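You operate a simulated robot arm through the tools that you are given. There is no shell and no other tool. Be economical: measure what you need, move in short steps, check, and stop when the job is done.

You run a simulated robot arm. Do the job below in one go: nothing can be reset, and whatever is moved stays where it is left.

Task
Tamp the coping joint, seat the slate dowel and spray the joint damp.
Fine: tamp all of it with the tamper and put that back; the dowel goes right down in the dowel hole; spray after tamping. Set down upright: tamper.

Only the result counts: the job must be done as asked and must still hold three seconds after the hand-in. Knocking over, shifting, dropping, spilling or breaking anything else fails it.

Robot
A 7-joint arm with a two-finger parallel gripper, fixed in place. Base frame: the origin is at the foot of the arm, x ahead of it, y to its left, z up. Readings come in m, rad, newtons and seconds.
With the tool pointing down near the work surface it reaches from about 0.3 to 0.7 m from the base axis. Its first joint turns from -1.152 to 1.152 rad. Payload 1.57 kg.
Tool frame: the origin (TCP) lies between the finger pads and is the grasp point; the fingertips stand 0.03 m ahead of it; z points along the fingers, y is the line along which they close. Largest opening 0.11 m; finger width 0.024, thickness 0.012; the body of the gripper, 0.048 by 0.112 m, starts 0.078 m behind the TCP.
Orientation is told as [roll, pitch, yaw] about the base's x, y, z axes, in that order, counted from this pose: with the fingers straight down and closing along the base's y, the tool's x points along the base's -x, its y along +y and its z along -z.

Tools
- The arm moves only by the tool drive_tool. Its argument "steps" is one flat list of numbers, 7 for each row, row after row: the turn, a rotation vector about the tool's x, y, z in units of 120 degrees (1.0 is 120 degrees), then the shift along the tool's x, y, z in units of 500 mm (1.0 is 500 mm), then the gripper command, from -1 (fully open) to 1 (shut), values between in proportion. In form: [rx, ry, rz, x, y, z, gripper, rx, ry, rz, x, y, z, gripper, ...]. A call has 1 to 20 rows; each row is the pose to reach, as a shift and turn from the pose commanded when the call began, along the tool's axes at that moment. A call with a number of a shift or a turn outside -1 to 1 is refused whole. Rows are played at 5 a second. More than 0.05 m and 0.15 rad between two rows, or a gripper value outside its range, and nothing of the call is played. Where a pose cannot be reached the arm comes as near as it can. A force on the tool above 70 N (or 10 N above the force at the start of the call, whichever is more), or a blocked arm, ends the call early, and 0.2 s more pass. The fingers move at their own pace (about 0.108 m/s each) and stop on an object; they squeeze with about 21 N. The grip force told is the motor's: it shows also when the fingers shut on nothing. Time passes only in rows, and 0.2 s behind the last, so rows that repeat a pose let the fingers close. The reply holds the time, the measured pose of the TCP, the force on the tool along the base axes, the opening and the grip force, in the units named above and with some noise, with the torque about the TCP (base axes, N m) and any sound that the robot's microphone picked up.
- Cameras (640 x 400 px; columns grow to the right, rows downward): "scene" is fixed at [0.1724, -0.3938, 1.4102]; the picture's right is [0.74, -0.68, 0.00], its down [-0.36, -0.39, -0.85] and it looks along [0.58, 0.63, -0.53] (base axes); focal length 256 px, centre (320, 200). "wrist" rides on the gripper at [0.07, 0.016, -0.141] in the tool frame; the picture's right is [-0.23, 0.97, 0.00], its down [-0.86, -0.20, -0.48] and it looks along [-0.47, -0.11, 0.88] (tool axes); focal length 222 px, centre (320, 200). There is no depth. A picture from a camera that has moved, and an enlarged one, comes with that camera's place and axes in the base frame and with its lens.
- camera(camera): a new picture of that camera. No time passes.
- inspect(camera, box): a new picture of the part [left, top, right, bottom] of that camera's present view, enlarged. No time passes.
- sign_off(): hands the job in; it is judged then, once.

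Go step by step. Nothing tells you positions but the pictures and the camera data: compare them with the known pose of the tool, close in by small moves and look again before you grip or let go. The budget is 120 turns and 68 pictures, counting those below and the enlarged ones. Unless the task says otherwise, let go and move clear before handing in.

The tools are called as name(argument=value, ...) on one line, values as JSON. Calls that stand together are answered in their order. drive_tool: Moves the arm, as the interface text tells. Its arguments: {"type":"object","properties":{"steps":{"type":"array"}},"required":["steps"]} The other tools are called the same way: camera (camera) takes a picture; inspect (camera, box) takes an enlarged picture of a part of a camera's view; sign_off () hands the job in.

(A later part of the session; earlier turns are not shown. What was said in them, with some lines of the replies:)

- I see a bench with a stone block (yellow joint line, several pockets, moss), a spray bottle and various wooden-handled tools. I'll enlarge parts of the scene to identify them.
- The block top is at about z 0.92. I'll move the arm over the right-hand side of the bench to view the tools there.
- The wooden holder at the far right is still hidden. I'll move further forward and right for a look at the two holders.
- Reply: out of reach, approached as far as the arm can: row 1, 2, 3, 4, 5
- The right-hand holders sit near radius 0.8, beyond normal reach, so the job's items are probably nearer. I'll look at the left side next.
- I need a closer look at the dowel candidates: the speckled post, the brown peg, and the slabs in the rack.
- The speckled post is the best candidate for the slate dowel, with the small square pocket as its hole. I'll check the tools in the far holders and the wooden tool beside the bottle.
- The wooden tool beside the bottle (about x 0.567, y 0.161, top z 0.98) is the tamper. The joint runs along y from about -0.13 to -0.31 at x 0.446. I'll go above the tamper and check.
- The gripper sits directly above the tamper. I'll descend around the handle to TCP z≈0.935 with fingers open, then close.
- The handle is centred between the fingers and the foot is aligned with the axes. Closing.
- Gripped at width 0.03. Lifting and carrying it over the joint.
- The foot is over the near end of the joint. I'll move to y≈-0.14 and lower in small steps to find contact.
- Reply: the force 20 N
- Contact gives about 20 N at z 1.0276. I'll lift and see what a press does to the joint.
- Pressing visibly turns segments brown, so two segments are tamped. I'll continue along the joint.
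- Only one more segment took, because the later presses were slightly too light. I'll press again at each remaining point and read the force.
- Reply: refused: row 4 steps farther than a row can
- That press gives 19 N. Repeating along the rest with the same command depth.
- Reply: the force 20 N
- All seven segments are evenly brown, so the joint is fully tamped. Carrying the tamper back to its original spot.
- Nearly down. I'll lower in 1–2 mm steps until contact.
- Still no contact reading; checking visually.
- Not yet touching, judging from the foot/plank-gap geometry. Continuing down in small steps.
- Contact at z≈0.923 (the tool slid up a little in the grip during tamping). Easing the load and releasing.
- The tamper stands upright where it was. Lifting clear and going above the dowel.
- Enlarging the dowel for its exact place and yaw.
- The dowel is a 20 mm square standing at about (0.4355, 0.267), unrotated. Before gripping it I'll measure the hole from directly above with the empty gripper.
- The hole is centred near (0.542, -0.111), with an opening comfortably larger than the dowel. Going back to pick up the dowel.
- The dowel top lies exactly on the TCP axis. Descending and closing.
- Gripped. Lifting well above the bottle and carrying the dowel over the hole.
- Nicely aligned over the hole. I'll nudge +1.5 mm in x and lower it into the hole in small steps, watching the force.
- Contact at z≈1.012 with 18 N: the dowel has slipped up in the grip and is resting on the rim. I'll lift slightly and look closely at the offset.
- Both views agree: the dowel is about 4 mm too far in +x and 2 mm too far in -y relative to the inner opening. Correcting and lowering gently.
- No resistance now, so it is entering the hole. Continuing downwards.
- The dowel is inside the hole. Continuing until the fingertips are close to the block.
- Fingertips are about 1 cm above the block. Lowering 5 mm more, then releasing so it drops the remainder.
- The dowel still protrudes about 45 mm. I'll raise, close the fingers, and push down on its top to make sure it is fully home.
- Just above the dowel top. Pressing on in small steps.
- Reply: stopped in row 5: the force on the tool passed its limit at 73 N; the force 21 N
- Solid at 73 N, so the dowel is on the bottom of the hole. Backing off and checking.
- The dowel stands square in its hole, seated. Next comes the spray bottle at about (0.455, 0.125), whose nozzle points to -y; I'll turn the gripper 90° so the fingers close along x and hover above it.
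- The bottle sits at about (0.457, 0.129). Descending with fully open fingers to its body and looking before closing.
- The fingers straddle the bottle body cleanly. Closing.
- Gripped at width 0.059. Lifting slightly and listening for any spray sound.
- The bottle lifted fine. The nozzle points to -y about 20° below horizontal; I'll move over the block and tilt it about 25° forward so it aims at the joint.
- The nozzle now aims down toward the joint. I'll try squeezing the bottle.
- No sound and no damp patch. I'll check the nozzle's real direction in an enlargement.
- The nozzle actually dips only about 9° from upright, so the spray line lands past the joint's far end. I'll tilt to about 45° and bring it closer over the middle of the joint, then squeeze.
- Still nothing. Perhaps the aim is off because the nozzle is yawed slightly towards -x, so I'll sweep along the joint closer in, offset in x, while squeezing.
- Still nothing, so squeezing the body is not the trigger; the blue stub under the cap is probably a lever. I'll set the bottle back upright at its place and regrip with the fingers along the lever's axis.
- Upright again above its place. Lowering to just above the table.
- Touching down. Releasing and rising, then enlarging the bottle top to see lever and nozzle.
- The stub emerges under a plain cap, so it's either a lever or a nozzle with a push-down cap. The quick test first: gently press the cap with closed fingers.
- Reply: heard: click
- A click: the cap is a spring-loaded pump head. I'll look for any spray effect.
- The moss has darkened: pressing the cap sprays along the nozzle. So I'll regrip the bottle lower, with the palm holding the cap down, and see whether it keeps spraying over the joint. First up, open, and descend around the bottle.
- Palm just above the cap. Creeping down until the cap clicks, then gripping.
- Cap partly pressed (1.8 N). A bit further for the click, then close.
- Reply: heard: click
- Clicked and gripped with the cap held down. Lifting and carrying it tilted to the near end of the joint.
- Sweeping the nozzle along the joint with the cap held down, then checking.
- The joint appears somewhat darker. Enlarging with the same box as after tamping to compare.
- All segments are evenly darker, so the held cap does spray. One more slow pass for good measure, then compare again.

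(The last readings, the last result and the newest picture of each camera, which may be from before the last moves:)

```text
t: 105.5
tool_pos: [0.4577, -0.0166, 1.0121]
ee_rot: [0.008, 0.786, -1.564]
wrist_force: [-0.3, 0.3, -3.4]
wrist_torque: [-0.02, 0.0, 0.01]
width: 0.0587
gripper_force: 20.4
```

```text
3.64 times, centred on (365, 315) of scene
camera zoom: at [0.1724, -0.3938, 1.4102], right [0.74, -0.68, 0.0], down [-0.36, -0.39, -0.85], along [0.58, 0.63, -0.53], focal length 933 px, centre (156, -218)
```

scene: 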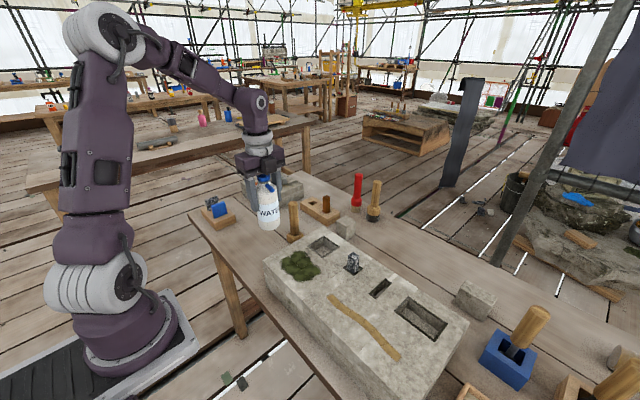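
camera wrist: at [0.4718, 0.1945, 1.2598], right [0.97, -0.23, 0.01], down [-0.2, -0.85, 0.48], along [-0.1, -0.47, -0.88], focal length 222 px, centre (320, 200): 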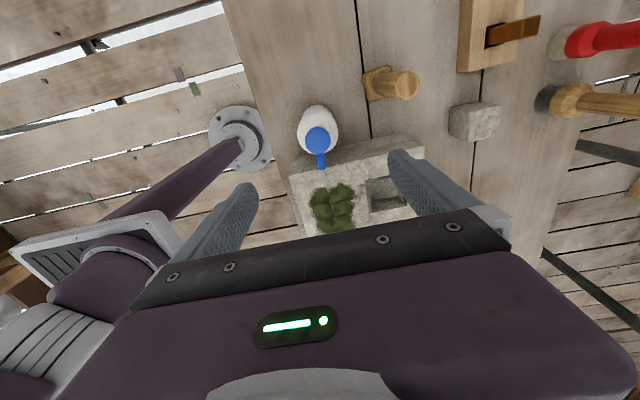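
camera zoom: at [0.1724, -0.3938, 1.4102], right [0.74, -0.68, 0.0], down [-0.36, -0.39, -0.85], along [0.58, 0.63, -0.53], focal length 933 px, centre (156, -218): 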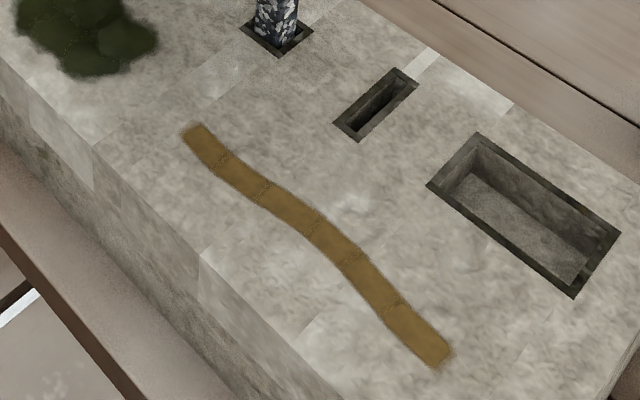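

The colour is unchanged by the second pass: evenly dark, so the joint is damp along its whole length. Returning the bottle upright to its place.

drive_tool(steps=[0, -0.0624, 0, 0.046, 0, 0.02, 0.1, 0, -0.1248, 0, 0.092, 0, 0.04, 0.1, 0, -0.1872, 0, 0.138, 0, 0.064, 0.1, 0, -0.2496, 0, 0.184, 0, 0.088, 0.1, 0, -0.312, 0, 0.23, 0, 0.113, 0.1, 0, -0.375, 0, 0.274, 0, 0.138, 0.1, 0, -0.375, 0, 0.274, 0, 0.138, 0.1])

```text
t: 107.1
tool_pos: [0.4572, 0.1292, 1.0576]
ee_rot: [0.008, -0.003, -1.568]
wrist_force: [0.0, 0.5, -3.4]
wrist_torque: [0.02, 0.02, 0.0]
width: 0.0592
gripper_force: 21.1
```

Upright above its place. Lowering to the table.

drive_tool(steps=[0, 0, 0, 0, 0, 0.08, 0.1, 0, 0, 0, 0, 0, 0.16, 0.1, 0, 0, 0, 0, 0, 0.24, 0.1, 0, 0, 0, 0, 0, 0.29, 0.1, 0, 0, 0, 0, 0, 0.318, 0.1, 0, 0, 0, 0, 0, 0.318, 0.1])

drive_tool(steps=[0, 0, 0, 0, 0, 0.004, 0.1, 0, 0, 0, 0, 0, 0.008, 0.1, 0, 0, 0, 0, 0, 0.012, 0.1, 0, 0, 0, 0, 0, 0.012, 0.1])

```text
t: 108.5
tool_pos: [0.4584, 0.1301, 0.8978]
ee_rot: [0.007, 0.0, -1.571]
wrist_force: [1.1, 0.7, -3.3]
wrist_torque: [0.01, 0.04, -0.02]
width: 0.0591
gripper_force: 21.1
```

```text
t: 109.5
tool_pos: [0.4593, 0.1298, 0.8915]
ee_rot: [0.01, -0.001, -1.571]
wrist_force: [-0.3, 0.6, -3.0]
wrist_torque: [0.01, 0.02, -0.01]
width: 0.0591
gripper_force: 21.5
```

drive_tool(steps=[0, 0, 0, 0, 0, 0.002, 0.1, 0, 0, 0, 0, 0, 0.004, 0.1, 0, 0, 0, 0, 0, 0.004, 0.1])

```text
t: 110.3
tool_pos: [0.4576, 0.1291, 0.8911]
ee_rot: [0.009, 0.0, -1.569]
wrist_force: [1.3, -1.9, 24.4]
wrist_torque: [0.02, 0.63, 0.08]
width: 0.0591
gripper_force: 20.8
```

Contact. Releasing, rising straight up, and then checking the whole scene.

drive_tool(steps=[0, 0, 0, 0, 0, -0.003, 0.1, 0, 0, 0, 0, 0, -0.003, -0.3, 0, 0, 0, 0, 0, -0.003, -1, 0, 0, 0, 0, 0, -0.003, -1, 0, 0, 0, 0, 0, -0.02, -1, 0, 0, 0, 0, 0, -0.08, -1, 0, 0, 0, 0, 0, -0.16, -1, 0, 0, 0, 0, 0, -0.24, -1, 0, 0, 0, 0, 0, -0.32, -1, 0, 0, 0, 0, 0, -0.4, -1, 0, 0, 0, 0, 0, -0.46, -1])

camera(camera="scene")

```text
t: 112.7
tool_pos: [0.4553, 0.1296, 1.1202]
ee_rot: [0.008, -0.003, -1.571]
wrist_force: [-1.4, -0.4, -0.1]
wrist_torque: [-0.02, -0.02, -0.02]
width: 0.1097
gripper_force: 0.2
```

```text
1 pictures are left
```

scene: 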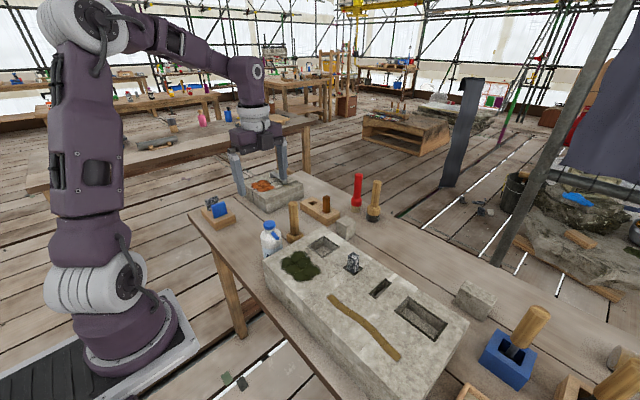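

Everything stands as it should: joint tamped and visibly damp, dowel in its hole, tamper and bottle upright, arm clear. Handing in.

sign_off()

```text
The job is handed in.
```

I tamped the whole joint, seated the dowel, then sprayed the joint damp. The tamper is back upright in its place, the bottle is back where it stood, and the arm is clear.

- **Dowel:** I took the speckled post to be the slate dowel. It stands about 45 mm proud of the block and did not move under 73 N, so I judged it to be on the bottom of the hole.
- **Spray:** I judged the joint damp by its colour, which was evenly darker along its whole length and did not change with a second pass. The first press of the spray cap wet the moss on the block.
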